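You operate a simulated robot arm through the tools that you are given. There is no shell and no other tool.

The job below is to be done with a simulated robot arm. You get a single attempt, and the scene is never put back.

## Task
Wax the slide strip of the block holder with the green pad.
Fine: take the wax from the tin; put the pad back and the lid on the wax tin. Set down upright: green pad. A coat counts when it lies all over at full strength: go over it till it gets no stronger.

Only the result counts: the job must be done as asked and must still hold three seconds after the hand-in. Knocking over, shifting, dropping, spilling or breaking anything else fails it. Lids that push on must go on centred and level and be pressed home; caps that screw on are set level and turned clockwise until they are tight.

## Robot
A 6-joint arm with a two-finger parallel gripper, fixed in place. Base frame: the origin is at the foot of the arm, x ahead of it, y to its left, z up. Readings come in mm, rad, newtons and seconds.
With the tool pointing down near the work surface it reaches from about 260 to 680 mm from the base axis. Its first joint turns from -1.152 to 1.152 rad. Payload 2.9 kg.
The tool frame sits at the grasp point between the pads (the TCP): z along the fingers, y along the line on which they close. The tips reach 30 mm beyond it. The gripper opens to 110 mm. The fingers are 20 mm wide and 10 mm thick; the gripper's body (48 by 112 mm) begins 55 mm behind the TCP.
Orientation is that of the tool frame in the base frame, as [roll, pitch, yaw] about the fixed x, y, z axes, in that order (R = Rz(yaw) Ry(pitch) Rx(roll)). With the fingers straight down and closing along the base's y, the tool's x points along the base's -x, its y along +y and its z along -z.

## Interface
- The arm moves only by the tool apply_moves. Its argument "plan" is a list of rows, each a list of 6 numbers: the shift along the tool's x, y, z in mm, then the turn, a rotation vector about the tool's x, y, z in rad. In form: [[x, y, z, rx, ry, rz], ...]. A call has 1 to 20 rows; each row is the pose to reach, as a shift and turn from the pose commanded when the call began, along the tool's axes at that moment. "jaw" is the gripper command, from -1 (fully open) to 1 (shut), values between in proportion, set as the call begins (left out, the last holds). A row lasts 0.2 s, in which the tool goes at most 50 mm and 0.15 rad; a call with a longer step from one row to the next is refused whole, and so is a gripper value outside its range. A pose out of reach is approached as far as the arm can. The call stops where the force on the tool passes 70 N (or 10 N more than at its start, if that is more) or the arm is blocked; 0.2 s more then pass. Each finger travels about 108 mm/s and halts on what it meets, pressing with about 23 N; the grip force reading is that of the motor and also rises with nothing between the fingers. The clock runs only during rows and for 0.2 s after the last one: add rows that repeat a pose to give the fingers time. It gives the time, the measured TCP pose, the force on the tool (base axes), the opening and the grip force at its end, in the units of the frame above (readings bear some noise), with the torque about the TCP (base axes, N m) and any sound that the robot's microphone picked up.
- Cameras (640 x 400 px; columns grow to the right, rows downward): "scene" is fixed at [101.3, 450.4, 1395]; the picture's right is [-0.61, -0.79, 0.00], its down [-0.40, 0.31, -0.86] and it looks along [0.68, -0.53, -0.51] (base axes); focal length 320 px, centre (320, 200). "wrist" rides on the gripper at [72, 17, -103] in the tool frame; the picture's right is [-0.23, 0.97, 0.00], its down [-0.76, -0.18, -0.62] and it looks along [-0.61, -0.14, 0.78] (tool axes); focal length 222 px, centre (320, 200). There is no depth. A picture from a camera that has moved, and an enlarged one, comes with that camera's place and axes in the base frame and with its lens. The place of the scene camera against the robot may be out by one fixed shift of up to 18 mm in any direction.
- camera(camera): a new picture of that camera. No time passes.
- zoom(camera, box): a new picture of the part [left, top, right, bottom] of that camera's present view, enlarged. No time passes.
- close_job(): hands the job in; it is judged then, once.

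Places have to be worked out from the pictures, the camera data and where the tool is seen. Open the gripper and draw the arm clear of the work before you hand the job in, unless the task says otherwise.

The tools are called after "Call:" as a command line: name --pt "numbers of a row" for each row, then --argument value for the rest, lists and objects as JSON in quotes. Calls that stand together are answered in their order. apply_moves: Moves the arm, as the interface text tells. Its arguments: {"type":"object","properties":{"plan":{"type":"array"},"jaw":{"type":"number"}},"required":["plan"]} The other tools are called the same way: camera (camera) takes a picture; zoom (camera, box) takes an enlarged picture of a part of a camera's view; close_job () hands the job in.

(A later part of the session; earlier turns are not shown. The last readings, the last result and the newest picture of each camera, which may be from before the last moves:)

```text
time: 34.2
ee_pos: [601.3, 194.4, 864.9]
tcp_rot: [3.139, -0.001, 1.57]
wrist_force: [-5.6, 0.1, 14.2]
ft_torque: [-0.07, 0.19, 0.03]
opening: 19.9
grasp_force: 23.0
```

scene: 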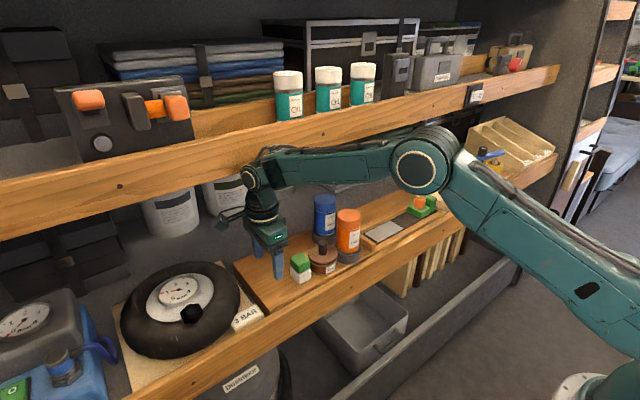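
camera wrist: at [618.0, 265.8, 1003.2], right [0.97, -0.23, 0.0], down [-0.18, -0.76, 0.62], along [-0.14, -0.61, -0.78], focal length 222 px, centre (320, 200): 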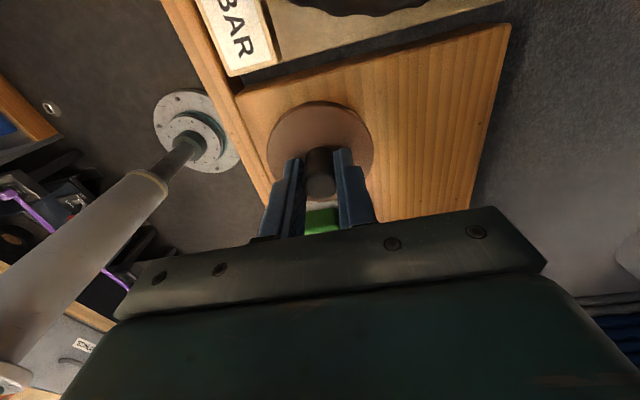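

The lid rests on the board (14 N). I ease 1 mm up, open the jaw modestly and rise.

Call:
apply_moves --pt "0 0 -1.5 0 0 0" --pt "0 0 -1.5 0 0 0"

Call:
apply_moves --pt "0 0 0 0 0 0" --pt "0 0 0 0 0 0" --pt "0 0 -15 0 0 0" --pt "0 0 -45 0 0 0" --pt "0 0 -80 0 0 0" --pt "0 0 -80 0 0 0" --jaw 0.2

Call:
zoom --camera "scene" --box '[220, 200, 380, 300]'

Call:
camera --camera "wrist"

```text
time: 34.8
ee_pos: [599.5, 194.4, 865.2]
tcp_rot: [-3.14, 0.001, 1.57]
wrist_force: [1.0, -0.4, 1.0]
ft_torque: [0.02, -0.08, -0.05]
opening: 19.7
grasp_force: 22.5
```

```text
time: 36.2
ee_pos: [599.4, 196.5, 947.2]
tcp_rot: [3.14, -0.001, 1.571]
wrist_force: [0.2, 0.1, 0.1]
ft_torque: [0.01, 0.0, -0.01]
opening: 44.3
grasp_force: 0.2
```

```text
4.00 times, centred on (300, 250) of scene
camera zoom: at [101.3, 450.4, 1395.0], right [-0.61, -0.79, 0.0], down [-0.4, 0.31, -0.86], along [0.68, -0.53, -0.51], focal length 1278 px, centre (400, 0)
```

zoom: 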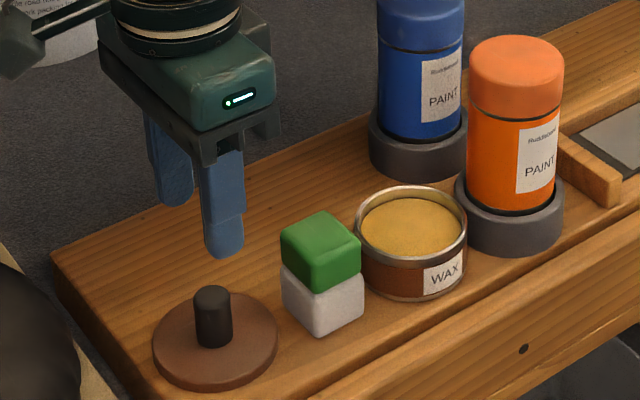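

```text
taken
camera wrist: at [616.2, 267.8, 1048.8], right [0.97, -0.23, 0.0], down [-0.18, -0.76, 0.62], along [-0.14, -0.61, -0.78], focal length 222 px, centre (320, 200)
```

wrist: 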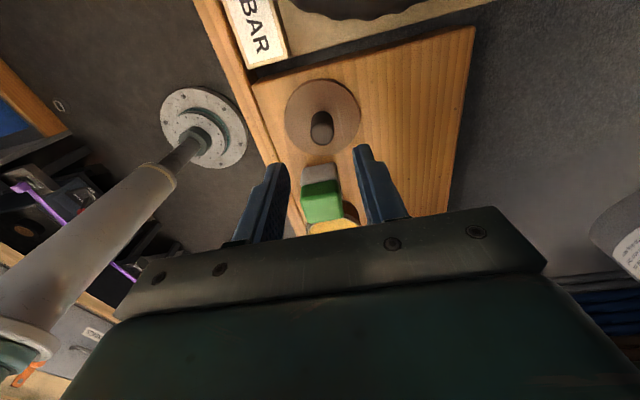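

Lid set down safely. Next I move above the pad with a 60 mm opening to check its alignment.

Call:
apply_moves --pt "-20 -4 0 0 0 0" --pt "-40 -8 0 0 0 0" --pt "-60 -12 0 0 0 0" --pt "-72 -14 0 0 0 0" --pt "-72 -14 10 0 0 0" --pt "-72 -14 18 0 0 0" --pt "-72 -14 18 0 0 0" --jaw -0.1

Call:
zoom --camera "wrist" --box '[240, 110, 400, 210]'

Call:
zoom --camera "scene" --box '[240, 200, 400, 300]'

```text
time: 37.8
ee_pos: [584.7, 123.7, 927.0]
tcp_rot: [3.142, 0.0, 1.571]
wrist_force: [0.2, -0.2, 0.5]
ft_torque: [0.01, -0.01, 0.0]
opening: 60.4
grasp_force: 0.0
```

```text
4.00 times, centred on (320, 160) of wrist
camera zoom: at [601.4, 193.7, 1030.4], right [0.97, -0.23, 0.0], down [-0.18, -0.76, 0.62], along [-0.14, -0.61, -0.78], focal length 888 px, centre (320, 360)
```

zoom: 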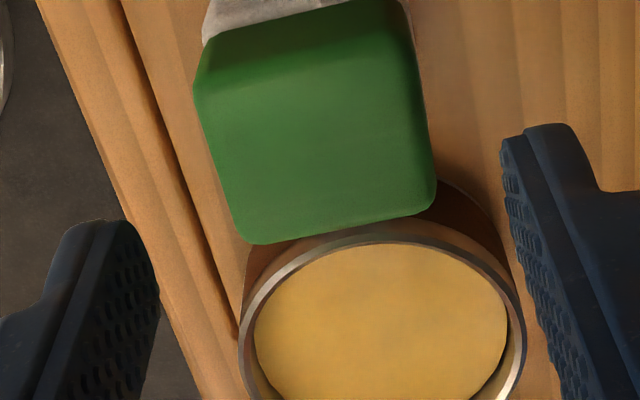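

```text
4.00 times, centred on (320, 250) of scene
camera zoom: at [101.3, 450.4, 1395.0], right [-0.61, -0.79, 0.0], down [-0.4, 0.31, -0.86], along [0.68, -0.53, -0.51], focal length 1278 px, centre (320, 0)
```

zoom: 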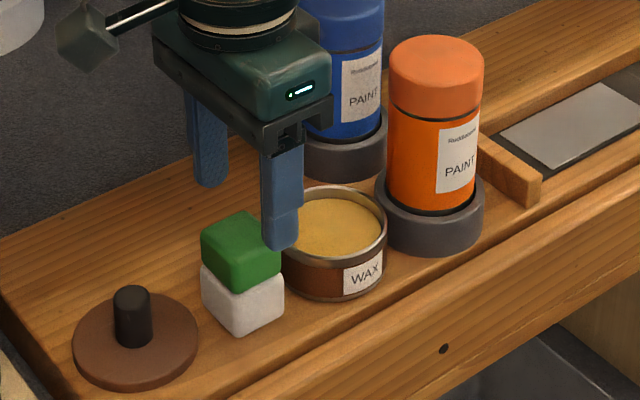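

Pad centre estimated at (586,125.5), so I shift by +1/+2 mm and descend so the tips straddle the green grip.

Call:
apply_moves --pt "2 1 0 0 0 0" --pt "2 1 8 0 0 0" --pt "2 1 16 0 0 0" --pt "2 1 24 0 0 0" --pt "2 1 32 0 0 0" --pt "2 1 32 0 0 0"

Call:
zoom --camera "wrist" --box '[240, 110, 400, 210]'

Call:
zoom --camera "scene" --box '[260, 220, 356, 280]'

```text
time: 39.2
ee_pos: [587.1, 123.7, 895.8]
tcp_rot: [-3.141, -0.002, 1.569]
wrist_force: [-0.6, -0.3, 0.2]
ft_torque: [0.01, 0.02, -0.03]
opening: 60.3
grasp_force: 0.1
```

```text
4.00 times, centred on (320, 160) of wrist
camera zoom: at [604.1, 196.5, 997.7], right [0.97, -0.23, 0.0], down [-0.18, -0.76, 0.62], along [-0.14, -0.61, -0.78], focal length 888 px, centre (320, 360)
```

zoom: 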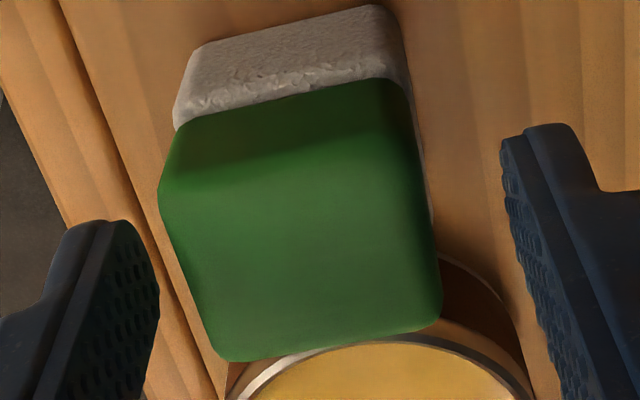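

```text
6.67 times, centred on (308, 250) of scene
camera zoom: at [101.3, 450.4, 1395.0], right [-0.61, -0.79, 0.0], down [-0.4, 0.31, -0.86], along [0.68, -0.53, -0.51], focal length 2130 px, centre (400, -133)
```

zoom: 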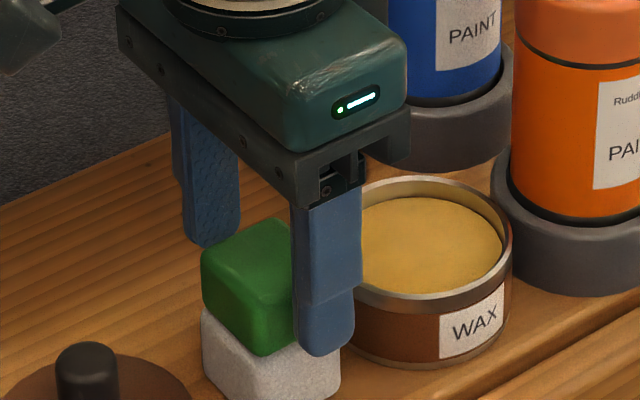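

The pad is centred in x between the fingers; I shift +2 mm in y, go 2 mm lower and close on the green grip.

Call:
apply_moves --pt "2 0 2 0 0 0" --pt "2 0 2 0 0 0" --jaw 0.2

Call:
zoom --camera "wrist" --box '[240, 110, 400, 210]'

Call:
zoom --camera "scene" --box '[260, 220, 356, 280]'

```text
time: 39.8
ee_pos: [587.2, 127.0, 893.7]
tcp_rot: [-3.141, -0.001, 1.571]
wrist_force: [-0.5, -0.5, -0.1]
ft_torque: [0.02, 0.0, 0.03]
opening: 44.2
grasp_force: 0.1
```

```text
4.00 times, centred on (320, 160) of wrist
camera zoom: at [603.8, 198.8, 995.7], right [0.97, -0.23, 0.0], down [-0.18, -0.76, 0.62], along [-0.14, -0.61, -0.78], focal length 888 px, centre (320, 360)
```

zoom: 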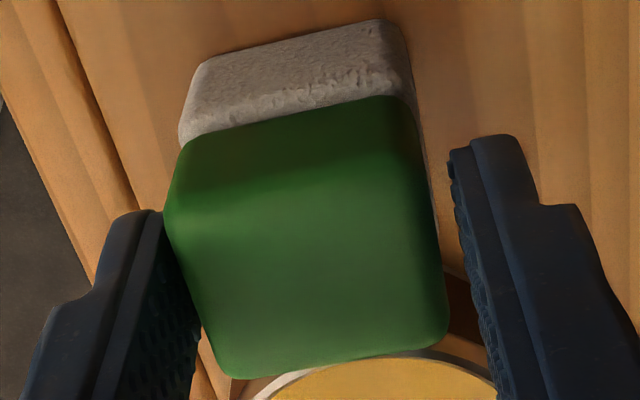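

```text
6.67 times, centred on (308, 250) of scene
camera zoom: at [101.3, 450.4, 1395.0], right [-0.61, -0.79, 0.0], down [-0.4, 0.31, -0.86], along [0.68, -0.53, -0.51], focal length 2130 px, centre (400, -133)
```

zoom: 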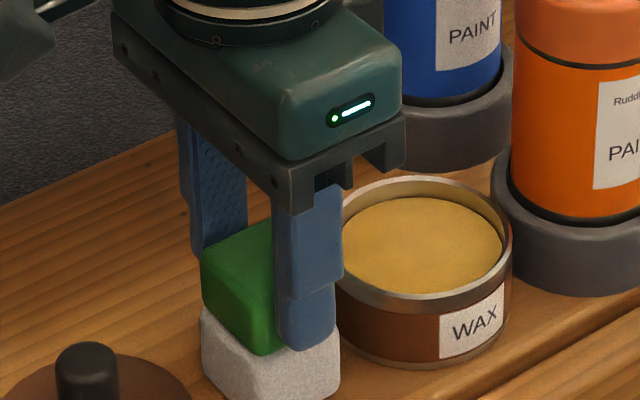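

Slightly nearer the −x finger; I shift −1.2 mm and close.

Call:
apply_moves --pt "0 -1.2 0 0 0 0" --pt "0 -1.2 0 0 0 0"

Call:
apply_moves --pt "0 0 0 0 0 0" --pt "0 0 0 0 0 0" --pt "0 0 0 0 0 0" --jaw 1

Call:
zoom --camera "wrist" --box '[240, 110, 400, 210]'

Call:
zoom --camera "scene" --box '[260, 220, 356, 280]'

```text
time: 40.4
ee_pos: [585.2, 128.0, 894.1]
tcp_rot: [3.141, -0.001, 1.572]
wrist_force: [0.6, -0.4, 1.0]
ft_torque: [0.06, -0.01, -0.01]
opening: 44.2
grasp_force: 0.1
```

```text
time: 41.2
ee_pos: [585.5, 127.3, 893.5]
tcp_rot: [-3.141, 0.0, 1.571]
wrist_force: [-0.2, 0.5, 0.6]
ft_torque: [0.02, 0.01, 0.02]
opening: 39.0
grasp_force: 23.3
```

```text
4.00 times, centred on (320, 160) of wrist
camera zoom: at [602.4, 198.9, 995.7], right [0.97, -0.23, 0.0], down [-0.18, -0.76, 0.62], along [-0.14, -0.61, -0.78], focal length 888 px, centre (320, 360)
```

zoom: 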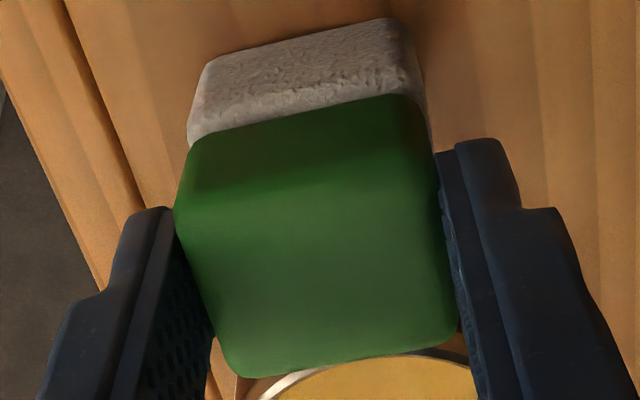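

```text
6.67 times, centred on (308, 250) of scene
camera zoom: at [101.4, 450.4, 1395.0], right [-0.61, -0.79, 0.0], down [-0.4, 0.31, -0.86], along [0.68, -0.53, -0.51], focal length 2130 px, centre (400, -133)
```

zoom: 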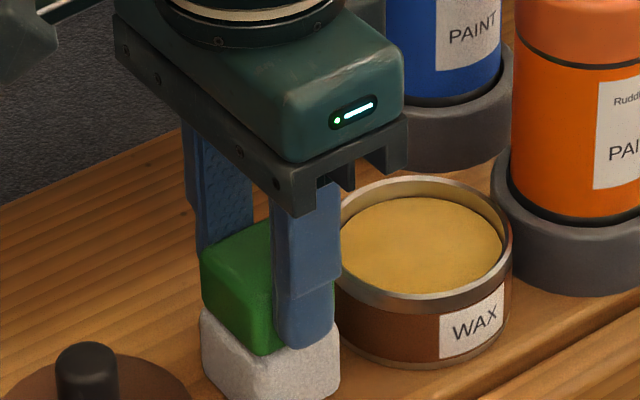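

Pad is gripped (39 mm). I lift it 55 mm, carry it over the tin and look before dipping.

Call:
apply_moves --pt "0 0 -5 0 0 0" --pt "0 0 -20 0 0 0" --pt "0 0 -40 0 0 0" --pt "0 0 -55 0 0 0" --pt "-15 0 -55 0 0 0" --pt "-35 -0.4 -55 0 0 0" --pt "-55 -0.8 -55 0 0 0" --pt "-68 -0.8 -55 0 0 0" --pt "-68 -0.8 -55 0 0 0" --pt "-68 -0.8 -55 0 0 0"

Call:
zoom --camera "wrist" --box '[240, 110, 400, 210]'

Call:
zoom --camera "scene" --box '[270, 210, 366, 270]'

```text
time: 43.4
ee_pos: [586.8, 60.0, 949.4]
tcp_rot: [-3.141, -0.001, 1.572]
wrist_force: [-0.3, 0.3, 0.2]
ft_torque: [-0.01, 0.02, 0.0]
opening: 39.2
grasp_force: 23.0
```

```text
4.00 times, centred on (320, 160) of wrist
camera zoom: at [603.3, 131.3, 1051.5], right [0.97, -0.23, 0.0], down [-0.18, -0.76, 0.62], along [-0.14, -0.61, -0.78], focal length 888 px, centre (320, 360)
```

zoom: 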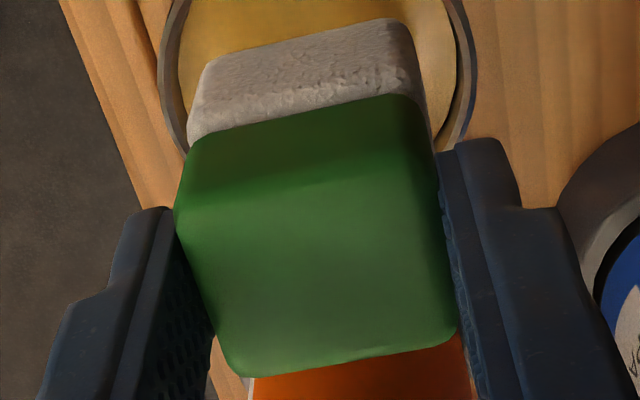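

```text
6.67 times, centred on (318, 240) of scene
camera zoom: at [101.4, 450.4, 1395.0], right [-0.61, -0.79, 0.0], down [-0.4, 0.31, -0.86], along [0.68, -0.53, -0.51], focal length 2130 px, centre (333, -67)
```

zoom: 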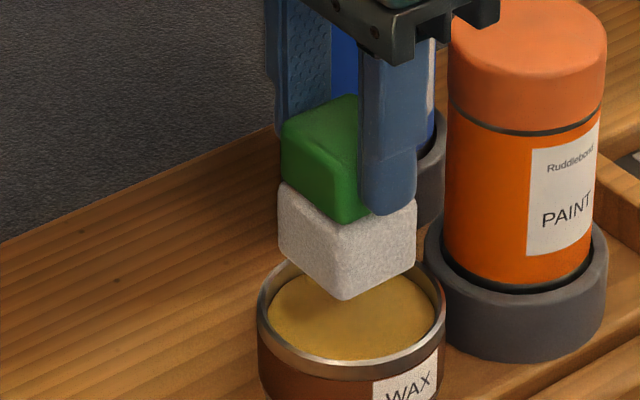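

Pad looks centred over the tin within about 1–2 mm. I descend, slowing down near the rim.

Call:
apply_moves --pt "0 0 6 0 0 0" --pt "0 0 11 0 0 0" --pt "0 0 14 0 0 0" --pt "0 0 14 0 0 0"

Call:
zoom --camera "wrist" --box '[240, 90, 400, 190]'

Call:
zoom --camera "scene" --box '[270, 210, 366, 270]'

```text
time: 44.4
ee_pos: [585.2, 60.6, 934.5]
tcp_rot: [3.141, 0.001, 1.567]
wrist_force: [-0.2, 0.2, -0.9]
ft_torque: [0.0, 0.0, 0.01]
opening: 39.4
grasp_force: 23.4
```

```text
4.00 times, centred on (320, 140) of wrist
camera zoom: at [602.2, 131.4, 1036.7], right [0.97, -0.23, 0.0], down [-0.18, -0.76, 0.62], along [-0.14, -0.61, -0.78], focal length 888 px, centre (320, 440)
```

zoom: 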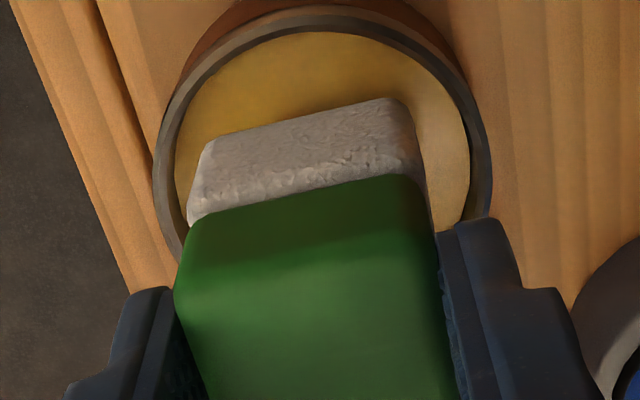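

```text
6.67 times, centred on (318, 240) of scene
camera zoom: at [101.4, 450.4, 1395.0], right [-0.61, -0.79, 0.0], down [-0.4, 0.31, -0.86], along [0.68, -0.53, -0.51], focal length 2130 px, centre (333, -67)
```

zoom: 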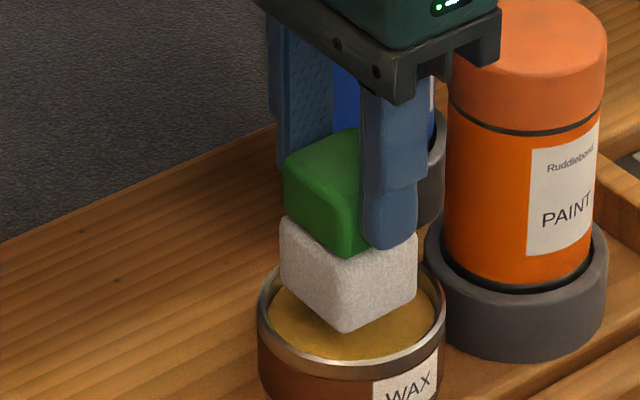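

Alignment is still good. I continue down in 1 mm rows toward the wax surface.

Call:
apply_moves --pt "0 0 1 0 0 0" --pt "0 0 2 0 0 0" --pt "0 0 3 0 0 0" --pt "0 0 4 0 0 0" --pt "0 0 5 0 0 0" --pt "0 0 6 0 0 0"

Call:
zoom --camera "scene" --box '[270, 210, 366, 270]'

```text
time: 45.8
ee_pos: [587.2, 59.3, 929.1]
tcp_rot: [3.141, -0.002, 1.57]
wrist_force: [0.2, 0.3, -0.6]
ft_torque: [-0.03, 0.02, -0.01]
opening: 39.3
grasp_force: 23.1
```

```text
6.67 times, centred on (318, 240) of scene
camera zoom: at [101.4, 450.4, 1395.0], right [-0.61, -0.79, 0.0], down [-0.4, 0.31, -0.86], along [0.68, -0.53, -0.51], focal length 2130 px, centre (333, -67)
```

zoom: 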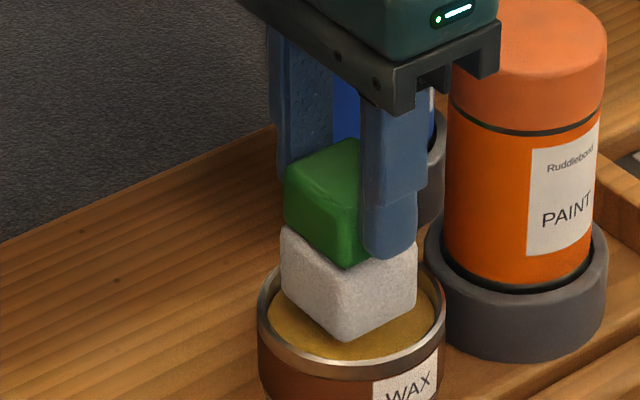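

Call:
apply_moves --pt "0 0 1 0 0 0" --pt "0 0 2 0 0 0" --pt "0 0 3 0 0 0" --pt "0 0 4 0 0 0"

Call:
zoom --camera "scene" --box '[270, 210, 366, 270]'

Call:
zoom --camera "wrist" --box '[240, 90, 400, 190]'

```text
time: 46.8
ee_pos: [585.1, 59.2, 924.7]
tcp_rot: [3.141, 0.0, 1.572]
wrist_force: [0.2, -0.8, -0.7]
ft_torque: [0.03, -0.01, 0.0]
opening: 39.1
grasp_force: 22.9
```

```text
6.67 times, centred on (318, 240) of scene
camera zoom: at [101.4, 450.4, 1395.0], right [-0.61, -0.79, 0.0], down [-0.4, 0.31, -0.86], along [0.68, -0.53, -0.51], focal length 2130 px, centre (333, -67)
```

zoom: 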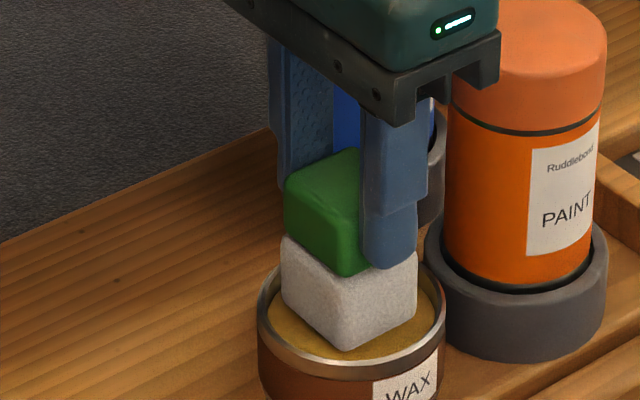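

```text
4.00 times, centred on (320, 140) of wrist
camera zoom: at [603.0, 130.6, 1027.0], right [0.97, -0.23, 0.0], down [-0.18, -0.76, 0.62], along [-0.14, -0.61, -0.78], focal length 888 px, centre (320, 440)
```

zoom: 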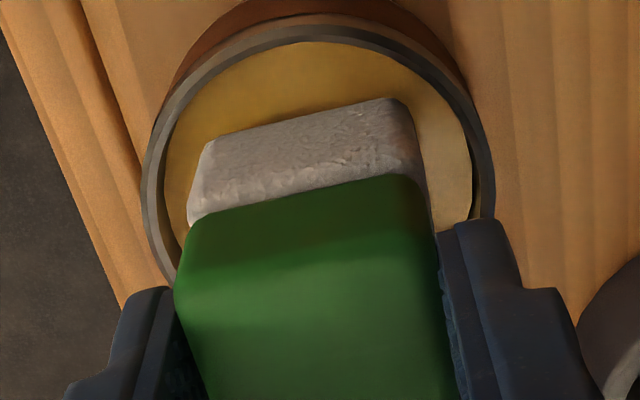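

Call:
apply_moves --pt "0 0 1 0 0 0" --pt "0 0 2 0 0 0" --pt "0 0 3 0 0 0" --pt "0 0 4 0 0 0"

Call:
zoom --camera "scene" --box '[270, 210, 366, 270]'

Call:
zoom --camera "wrist" --box '[240, 90, 400, 190]'

```text
time: 47.8
ee_pos: [586.1, 59.0, 920.5]
tcp_rot: [3.139, 0.001, 1.569]
wrist_force: [0.5, -2.2, 4.5]
ft_torque: [-0.13, 0.09, 0.06]
opening: 39.3
grasp_force: 22.8
```

```text
6.67 times, centred on (318, 240) of scene
camera zoom: at [101.3, 450.4, 1395.1], right [-0.61, -0.79, 0.0], down [-0.4, 0.31, -0.86], along [0.68, -0.53, -0.51], focal length 2130 px, centre (333, -67)
```

zoom: 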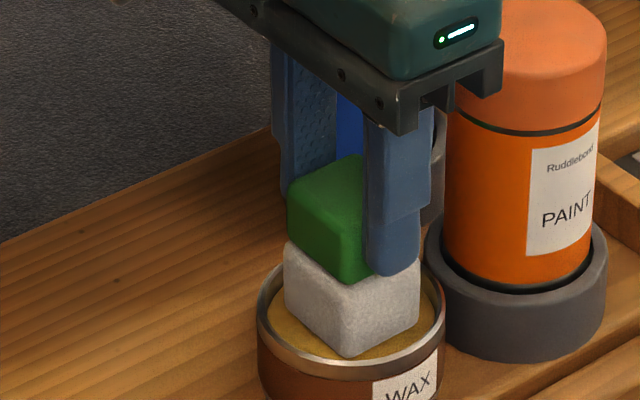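

```text
4.00 times, centred on (320, 140) of wrist
camera zoom: at [602.2, 129.7, 1023.7], right [0.97, -0.23, 0.0], down [-0.18, -0.76, 0.62], along [-0.14, -0.61, -0.78], focal length 888 px, centre (320, 440)
```

zoom: 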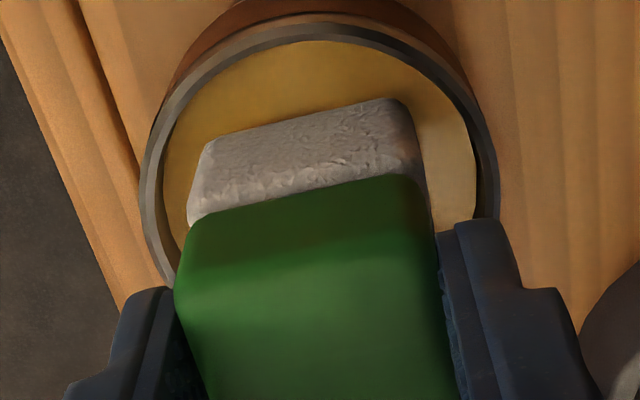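

First contact felt (≈4.5 N). I zoom in to check that the pad sits on the wax and not on the rim.

Call:
zoom --camera "scene" --box '[300, 240, 348, 270]'

Call:
zoom --camera "wrist" --box '[270, 90, 370, 152]'

```text
13.33 times, centred on (324, 255) of scene
camera zoom: at [101.3, 450.4, 1395.1], right [-0.61, -0.79, 0.0], down [-0.4, 0.31, -0.86], along [0.68, -0.53, -0.51], focal length 4260 px, centre (267, -533)
```

zoom: 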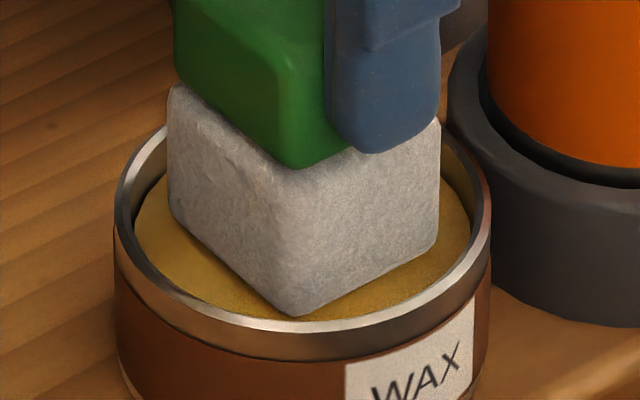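

```text
6.40 times, centred on (320, 121) of wrist
camera zoom: at [602.2, 129.7, 1023.7], right [0.97, -0.23, 0.0], down [-0.18, -0.76, 0.62], along [-0.14, -0.61, -0.78], focal length 1422 px, centre (320, 706)
```

zoom: 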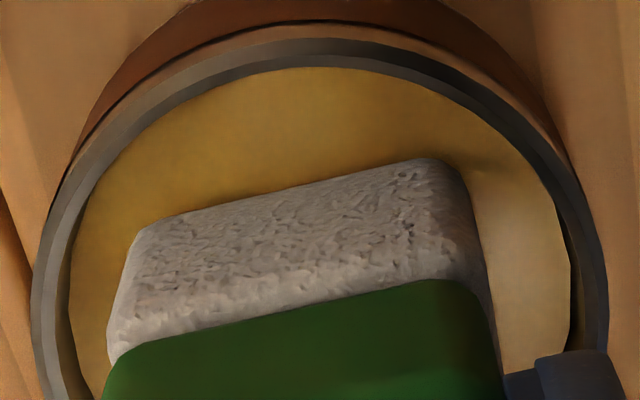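

The pad sits inside the rim on the wax. I press about 1.5 mm further and hold to load it.

Call:
apply_moves --pt "0 0 1 0 0 0" --pt "0 0 1.5 0 0 0" --pt "0 0 1.5 0 0 0" --pt "0 0 1.5 0 0 0" --pt "0 0 1.5 0 0 0"

Call:
zoom --camera "scene" --box '[300, 240, 348, 270]'

```text
time: 49.0
ee_pos: [585.0, 59.0, 920.4]
tcp_rot: [3.14, -0.003, 1.57]
wrist_force: [-0.9, -3.1, 17.1]
ft_torque: [-0.03, 0.04, 0.02]
opening: 39.0
grasp_force: 23.1
```

```text
13.33 times, centred on (324, 255) of scene
camera zoom: at [101.0, 450.3, 1395.1], right [-0.61, -0.79, 0.0], down [-0.4, 0.31, -0.86], along [0.68, -0.53, -0.51], focal length 4260 px, centre (267, -533)
```

zoom: 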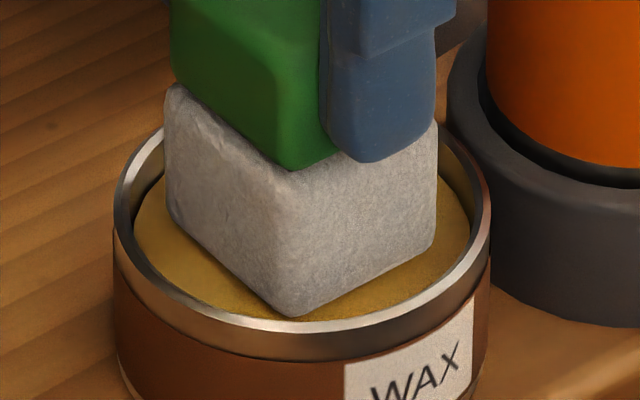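

Even pressure (17 N, no torque): the pad is loaded. I ease off, lift, and carry it around in front of the paint cans to the strip (pull back in −x first).

Call:
apply_moves --pt "0 0 -4 0 0 0" --pt "0 0 -15 0 0 0" --pt "0 0 -30 0 0 0" --pt "0 -15 -34 0 0 0" --pt "0 -40 -36 0 0 0" --pt "0 -70 -36 0 0 0" --pt "0 -100 -36 0 0 0" --pt "0 -130 -36 0 0 0" --pt "0 -130 -36 0 0 0"

Call:
camera --camera "scene"

Call:
camera --camera "wrist"

```text
time: 51.0
ee_pos: [452.5, 58.2, 958.2]
tcp_rot: [-3.141, -0.001, 1.572]
wrist_force: [0.4, -0.6, -1.1]
ft_torque: [-0.03, -0.03, 0.04]
opening: 39.0
grasp_force: 22.9
```

```text
taken
```

scene: 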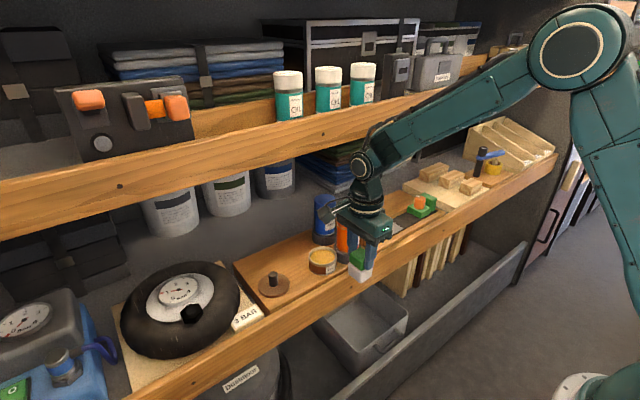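

```text
taken
camera wrist: at [470.4, 129.8, 1060.5], right [0.97, -0.23, 0.0], down [-0.18, -0.76, 0.62], along [-0.14, -0.61, -0.78], focal length 222 px, centre (320, 200)
```

wrist: 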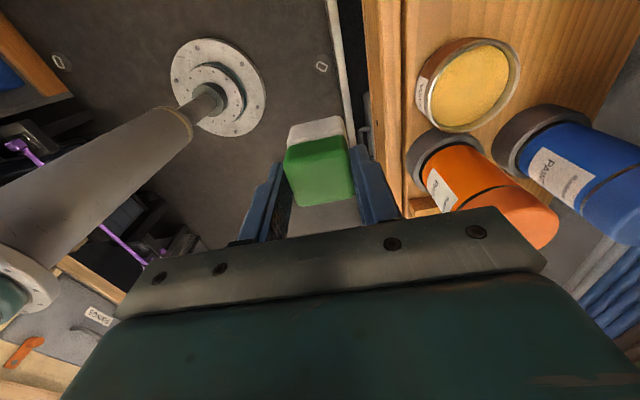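

The pad is secure. I move along in front of the cans to y≈-100 and look at the strip.

Call:
apply_moves --pt "-30 0 0 0 0 0" --pt "-65 0 0 0 0 0" --pt "-100 0 0 0 0 0" --pt "-135 0 0 0 0 0" --pt "-158 0 0 0 0 0" --pt "-158 0 0 0 0 0"

Call:
camera --camera "wrist"

Call:
zoom --camera "wrist" --box '[340, 90, 540, 215]'

Call:
zoom --camera "scene" --box '[340, 180, 452, 250]'

```text
time: 52.4
ee_pos: [453.0, -98.5, 952.3]
tcp_rot: [-3.141, -0.002, 1.57]
wrist_force: [0.2, 0.9, -0.1]
ft_torque: [-0.01, 0.0, 0.01]
opening: 39.0
grasp_force: 23.3
```

```text
taken
camera wrist: at [470.7, -26.7, 1055.3], right [0.97, -0.23, 0.0], down [-0.18, -0.76, 0.62], along [-0.14, -0.61, -0.78], focal length 222 px, centre (320, 200)
```

wrist: 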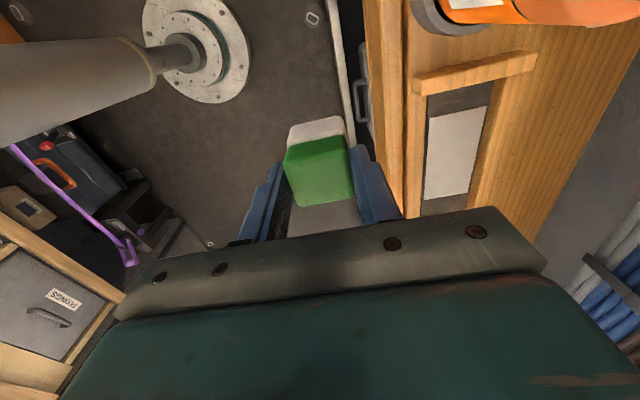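

```text
3.20 times, centred on (440, 152) of wrist
camera zoom: at [470.7, -26.7, 1055.3], right [0.97, -0.23, 0.0], down [-0.18, -0.76, 0.62], along [-0.14, -0.61, -0.78], focal length 711 px, centre (-64, 352)
```

zoom: 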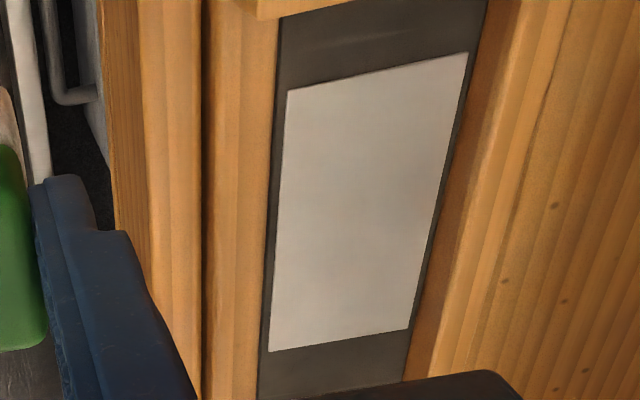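

```text
5.71 times, centred on (396, 215) of scene
camera zoom: at [101.4, 450.4, 1395.0], right [-0.61, -0.79, 0.0], down [-0.4, 0.31, -0.86], along [0.68, -0.53, -0.51], focal length 1826 px, centre (-114, 114)
```

zoom: 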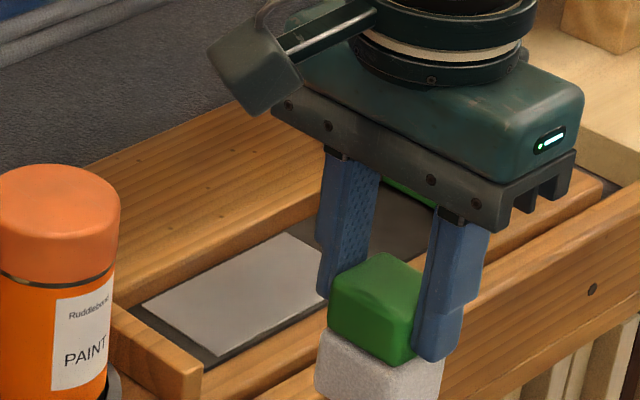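

The strip patch is seen clean: about x 565–619, y −128…−238, at z≈820. I carry the pad over its middle at a safe height and look again.

Call:
apply_moves --pt "-30 0 0 0 0 0" --pt "-60 0 0 0 0 0" --pt "-83 0 0 0 0 0" --pt "-83 30 0 0 0 0" --pt "-83 65 0 0 0 0" --pt "-83 100 0 0 0 0" --pt "-83 125 0 0 0 0" --pt "-83 137 0 0 0 0" --pt "-83 137 20 0 0 0" --pt "-83 137 30 0 0 0" --pt "-83 137 30 0 0 0"

Call:
camera --camera "wrist"

Call:
zoom --camera "wrist" --box '[230, 80, 422, 200]'

Call:
zoom --camera "scene" --box '[340, 180, 452, 250]'

```text
time: 54.8
ee_pos: [594.2, -180.3, 923.9]
tcp_rot: [3.141, 0.0, 1.571]
wrist_force: [-0.1, -0.1, -1.2]
ft_torque: [-0.01, -0.01, 0.02]
opening: 39.0
grasp_force: 23.7
```

```text
taken
camera wrist: at [610.6, -109.1, 1026.4], right [0.97, -0.23, 0.0], down [-0.18, -0.76, 0.62], along [-0.14, -0.61, -0.78], focal length 222 px, centre (320, 200)
```

wrist: 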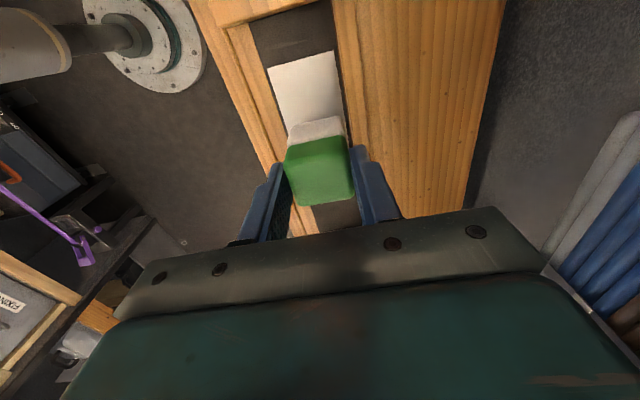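

```text
3.33 times, centred on (326, 140) of wrist
camera zoom: at [610.6, -109.1, 1026.4], right [0.97, -0.23, 0.0], down [-0.18, -0.76, 0.62], along [-0.14, -0.61, -0.78], focal length 740 px, centre (300, 400)
```

zoom: 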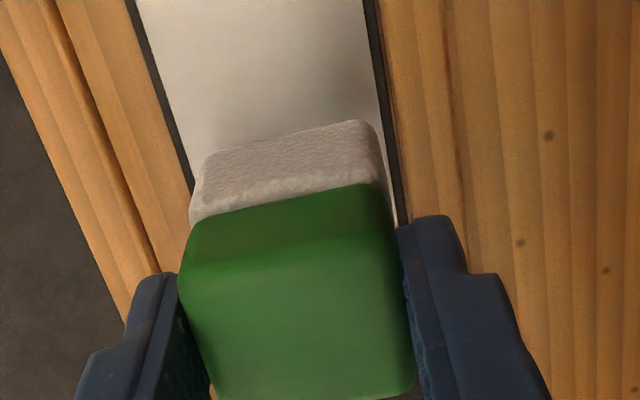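

```text
5.71 times, centred on (396, 215) of scene
camera zoom: at [101.4, 450.4, 1395.0], right [-0.61, -0.79, 0.0], down [-0.4, 0.31, -0.86], along [0.68, -0.53, -0.51], focal length 1826 px, centre (-114, 114)
```

zoom: 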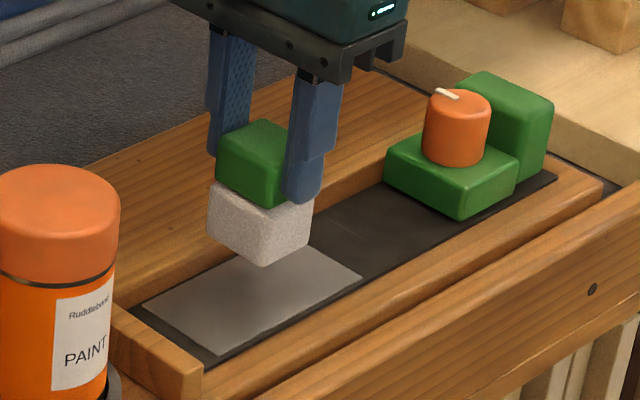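

The patch centre appears ~4 mm further −x than the pad. I shift and lower 14 mm, then look at the clearance.

Call:
apply_moves --pt "0 -4 0 0 0 0" --pt "0 -4 8 0 0 0" --pt "0 -4 14 0 0 0" --pt "0 -4 14 0 0 0"

Call:
zoom --camera "wrist" --box '[230, 80, 422, 200]'

Call:
zoom --camera "scene" --box '[350, 190, 430, 240]'

```text
time: 55.8
ee_pos: [589.3, -181.8, 911.9]
tcp_rot: [-3.141, -0.002, 1.57]
wrist_force: [0.2, -0.2, -0.3]
ft_torque: [0.0, 0.01, -0.03]
opening: 39.4
grasp_force: 23.0
```

```text
3.33 times, centred on (326, 140) of wrist
camera zoom: at [606.0, -111.0, 1013.0], right [0.97, -0.23, 0.0], down [-0.18, -0.76, 0.62], along [-0.14, -0.61, -0.78], focal length 740 px, centre (300, 400)
```

zoom: 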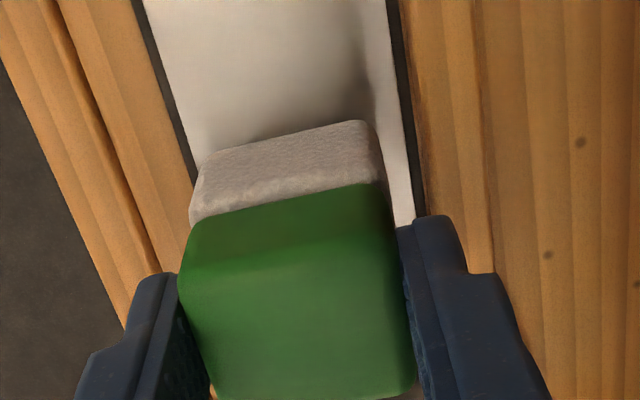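

```text
8.00 times, centred on (390, 215) of scene
camera zoom: at [101.4, 450.4, 1395.0], right [-0.61, -0.79, 0.0], down [-0.4, 0.31, -0.86], along [0.68, -0.53, -0.51], focal length 2556 px, centre (-240, 80)
```

zoom: 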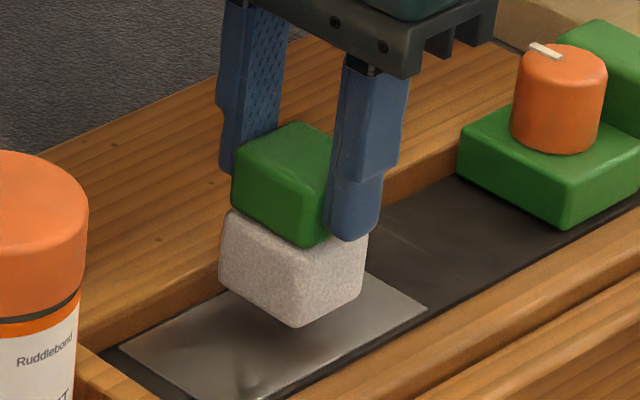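

Centred over the strip in x now. I lower slowly until the felt touches the strip.

Call:
apply_moves --pt "0 0 4 0 0 0" --pt "0 0 8 0 0 0" --pt "0 0 11 0 0 0" --pt "0 0 13 0 0 0" --pt "0 0 14 0 0 0" --pt "0 0 15 0 0 0" --pt "0 0 16 0 0 0"

Call:
zoom --camera "scene" --box '[350, 190, 430, 240]'

```text
time: 57.4
ee_pos: [587.5, -182.5, 894.7]
tcp_rot: [3.142, 0.0, 1.571]
wrist_force: [0.4, 0.7, 0.8]
ft_torque: [0.06, 0.03, 0.01]
opening: 39.0
grasp_force: 22.6
```

```text
8.00 times, centred on (390, 215) of scene
camera zoom: at [101.3, 450.4, 1395.0], right [-0.61, -0.79, 0.0], down [-0.4, 0.31, -0.86], along [0.68, -0.53, -0.51], focal length 2556 px, centre (-240, 80)
```

zoom: 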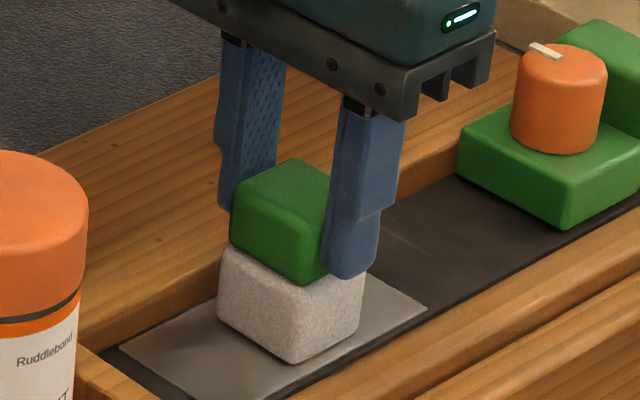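

Call:
apply_moves --pt "0 0 1 0 0 0" --pt "0 0 2 0 0 0" --pt "0 0 3 0 0 0"

Call:
zoom --camera "scene" --box '[350, 190, 430, 240]'

```text
time: 58.2
ee_pos: [587.9, -183.7, 892.3]
tcp_rot: [3.138, 0.0, 1.569]
wrist_force: [-3.9, 0.7, 17.6]
ft_torque: [-0.02, 0.14, 0.04]
opening: 39.3
grasp_force: 22.9
```

```text
8.00 times, centred on (390, 215) of scene
camera zoom: at [101.0, 450.5, 1395.0], right [-0.61, -0.79, 0.0], down [-0.4, 0.31, -0.86], along [0.68, -0.53, -0.51], focal length 2556 px, centre (-240, 80)
```

zoom: 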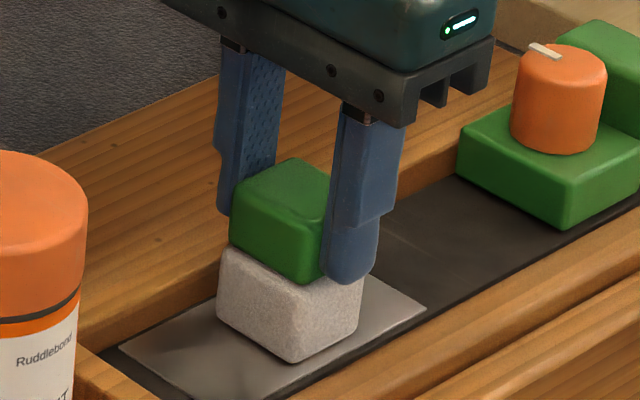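

Contact (17 N). I ease off to about 9 N and make a first slow pass along the back lane (+8.5 mm in x), then see how the coat shows.

Call:
apply_moves --pt "0 0 -1 0 0 0" --pt "0 4 -1 0 0 0" --pt "0 8.5 -1 0 0 0" --pt "10 8.5 -1 0 0 0" --pt "20 8.5 -1 0 0 0" --pt "30 8.5 -1 0 0 0" --pt "42 8.5 -1 0 0 0" --pt "32 8.5 -1 0 0 0" --pt "22 8.5 -1 0 0 0" --pt "12 8.5 -1 0 0 0" --pt "2 8.5 -1 0 0 0" --pt "-8 8.5 -1 0 0 0" --pt "-18 8.5 -1 0 0 0" --pt "-28 8.5 -1 0 0 0" --pt "-40 8.5 -1 0 0 0" --pt "-40 8.5 -1 0 0 0"

Call:
zoom --camera "scene" --box '[350, 190, 430, 240]'

Call:
zoom --camera "wrist" --box '[230, 60, 422, 180]'

```text
time: 61.6
ee_pos: [595.4, -221.8, 894.3]
tcp_rot: [-3.14, -0.003, 1.572]
wrist_force: [0.2, -0.7, 0.2]
ft_torque: [0.0, -0.03, -0.02]
opening: 39.1
grasp_force: 22.5
```

```text
8.00 times, centred on (390, 215) of scene
camera zoom: at [101.4, 450.4, 1395.0], right [-0.61, -0.79, 0.0], down [-0.4, 0.31, -0.86], along [0.68, -0.53, -0.51], focal length 2556 px, centre (-240, 80)
```

zoom: 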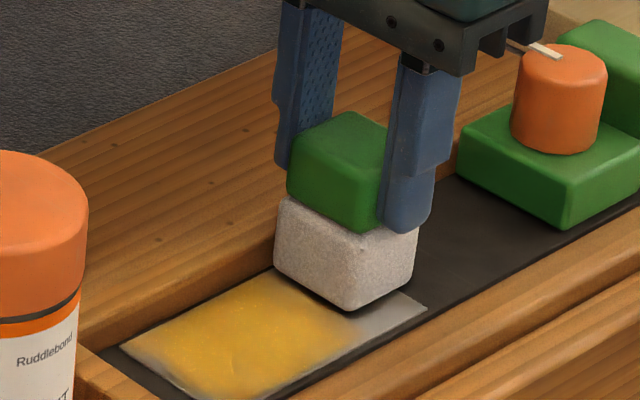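

```text
3.33 times, centred on (326, 120) of wrist
camera zoom: at [612.7, -150.6, 996.6], right [0.97, -0.23, 0.0], down [-0.18, -0.76, 0.62], along [-0.14, -0.61, -0.78], focal length 740 px, centre (300, 467)
```

zoom: 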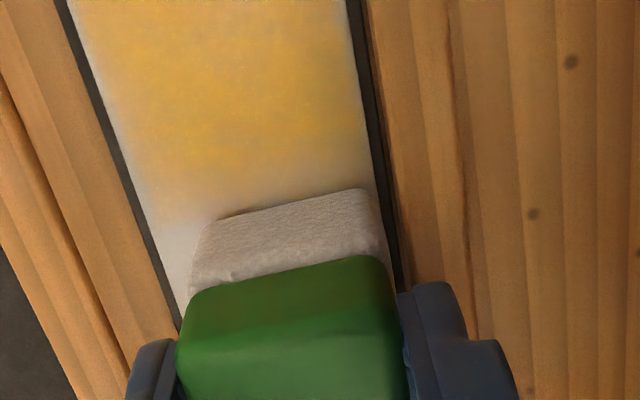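

The coat shows as yellow where wiped; contact was lost near the far end (Fz≈0). I press 1.5 mm further and check the force.

Call:
apply_moves --pt "0 0 1 0 0 0" --pt "0 0 1.5 0 0 0"

```text
time: 62.2
ee_pos: [596.9, -221.7, 892.0]
tcp_rot: [3.142, 0.0, 1.571]
wrist_force: [-0.5, -0.1, -0.6]
ft_torque: [0.01, 0.01, 0.0]
opening: 38.8
grasp_force: 23.1
```

Call:
apply_moves --pt "0 0 0.7 0 0 0" --pt "0 0 1.4 0 0 0"

```text
time: 62.8
ee_pos: [596.9, -222.1, 891.7]
tcp_rot: [3.14, 0.001, 1.57]
wrist_force: [-0.5, 1.3, 10.5]
ft_torque: [0.09, 0.22, 0.0]
opening: 39.3
grasp_force: 23.3
```

10 N of contact again. I sweep the back lane again the full length and return.

Call:
apply_moves --pt "0 1 0 0 0 0" --pt "10 1 0 0 0 0" --pt "20 1 0 0 0 0" --pt "30 1 0 0 0 0" --pt "40 1 0 0 0 0" --pt "50 1 0 0 0 0" --pt "60 1 0 0 0 0" --pt "70 1 0 0 0 0" --pt "80 1 0 0 0 0" --pt "84 1 0 0 0 0" --pt "84 1 0 0 0 0"

Call:
zoom --camera "scene" --box '[350, 190, 430, 240]'

Call:
zoom --camera "wrist" --box '[230, 60, 422, 180]'

```text
time: 65.2
ee_pos: [598.8, -137.8, 892.3]
tcp_rot: [3.141, 0.0, 1.57]
wrist_force: [-0.1, -8.0, 22.1]
ft_torque: [-0.39, 0.09, 0.04]
opening: 39.3
grasp_force: 23.8
```

```text
8.00 times, centred on (390, 215) of scene
camera zoom: at [100.9, 450.3, 1395.1], right [-0.61, -0.79, 0.0], down [-0.4, 0.31, -0.86], along [0.68, -0.53, -0.51], focal length 2556 px, centre (-240, 80)
```

zoom: 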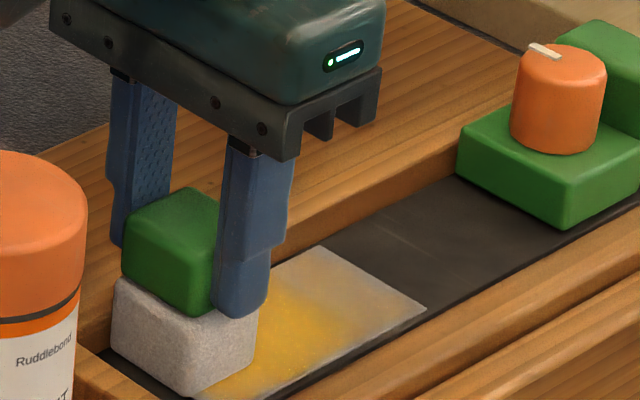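

```text
3.33 times, centred on (326, 120) of wrist
camera zoom: at [615.1, -66.7, 993.8], right [0.97, -0.23, 0.0], down [-0.18, -0.76, 0.62], along [-0.14, -0.61, -0.78], focal length 740 px, centre (300, 467)
```

zoom: 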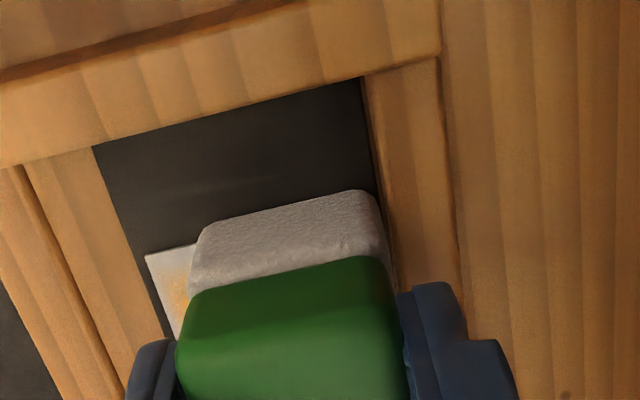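

Force rose to 22 N at this end; the coat is thinner towards the far end. I lift by 0.7 mm and sweep the front lane back to the far end.

Call:
apply_moves --pt "0 -6 -0.7 0 0 0" --pt "0 -12 -0.7 0 0 0" --pt "0 -18.5 -0.7 0 0 0" --pt "-10 -18.5 -0.7 0 0 0" --pt "-20 -18.5 -0.6 0 0 0" --pt "-30 -18.5 -0.5 0 0 0" --pt "-40 -18.5 -0.4 0 0 0" --pt "-50 -18.5 -0.3 0 0 0" --pt "-60 -18.5 -0.2 0 0 0" --pt "-70 -18.5 -0.1 0 0 0" --pt "-80 -18.5 0 0 0 0" --pt "-86 -18.5 0 0 0 0" --pt "-86 -18.5 0 0 0 0"

Call:
zoom --camera "scene" --box '[350, 190, 430, 240]'

Call:
zoom --camera "wrist" --box '[230, 40, 422, 160]'

```text
time: 68.0
ee_pos: [579.3, -223.0, 891.5]
tcp_rot: [3.138, 0.0, 1.57]
wrist_force: [1.6, 8.3, 23.5]
ft_torque: [0.53, 0.07, 0.01]
opening: 38.9
grasp_force: 22.9
```

```text
8.00 times, centred on (390, 215) of scene
camera zoom: at [100.9, 450.8, 1394.9], right [-0.61, -0.79, 0.0], down [-0.4, 0.31, -0.86], along [0.68, -0.53, -0.51], focal length 2556 px, centre (-240, 80)
```

zoom: 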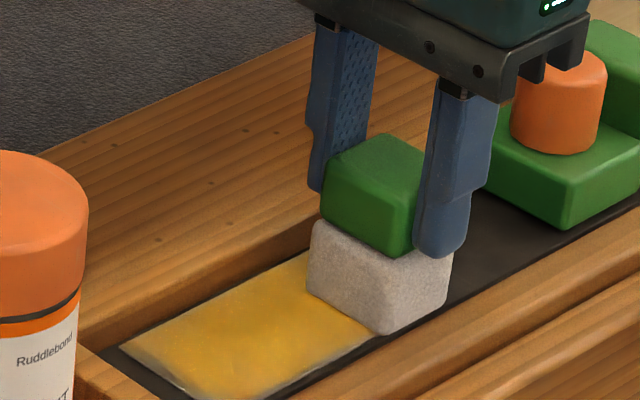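

```text
3.33 times, centred on (326, 100) of wrist
camera zoom: at [596.3, -151.7, 993.7], right [0.97, -0.23, 0.0], down [-0.18, -0.76, 0.62], along [-0.14, -0.61, -0.78], focal length 740 px, centre (300, 533)
```

zoom: 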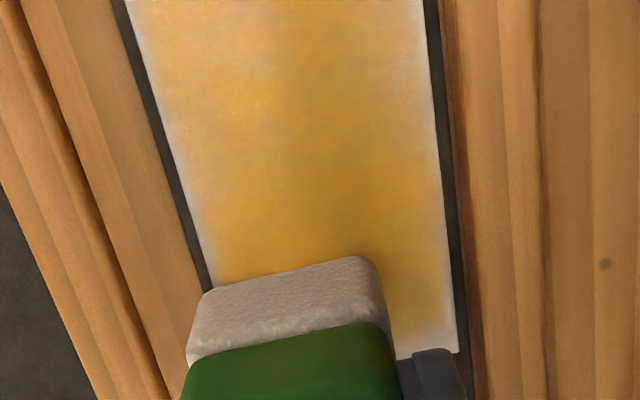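

Good coat, but the very edges are still pale because of the felt's rounded rim. I shift 2.5 mm further −x and sweep the front edge back, watching the side force.

Call:
apply_moves --pt "0 -1 -0.7 0 0 0" --pt "0 -2 -0.7 0 0 0" --pt "0 -2.5 -0.7 0 0 0"

Call:
zoom --camera "wrist" --box '[230, 40, 422, 160]'

```text
time: 68.8
ee_pos: [576.7, -225.1, 892.9]
tcp_rot: [3.139, 0.0, 1.57]
wrist_force: [5.5, 0.7, 17.2]
ft_torque: [0.02, -0.3, -0.02]
opening: 39.3
grasp_force: 23.2
```

```text
3.33 times, centred on (326, 100) of wrist
camera zoom: at [594.0, -153.3, 993.7], right [0.97, -0.23, 0.0], down [-0.18, -0.76, 0.62], along [-0.14, -0.61, -0.78], focal length 740 px, centre (300, 533)
```

zoom: 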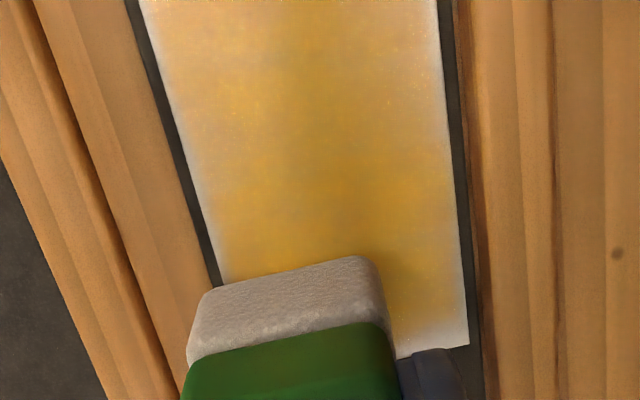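

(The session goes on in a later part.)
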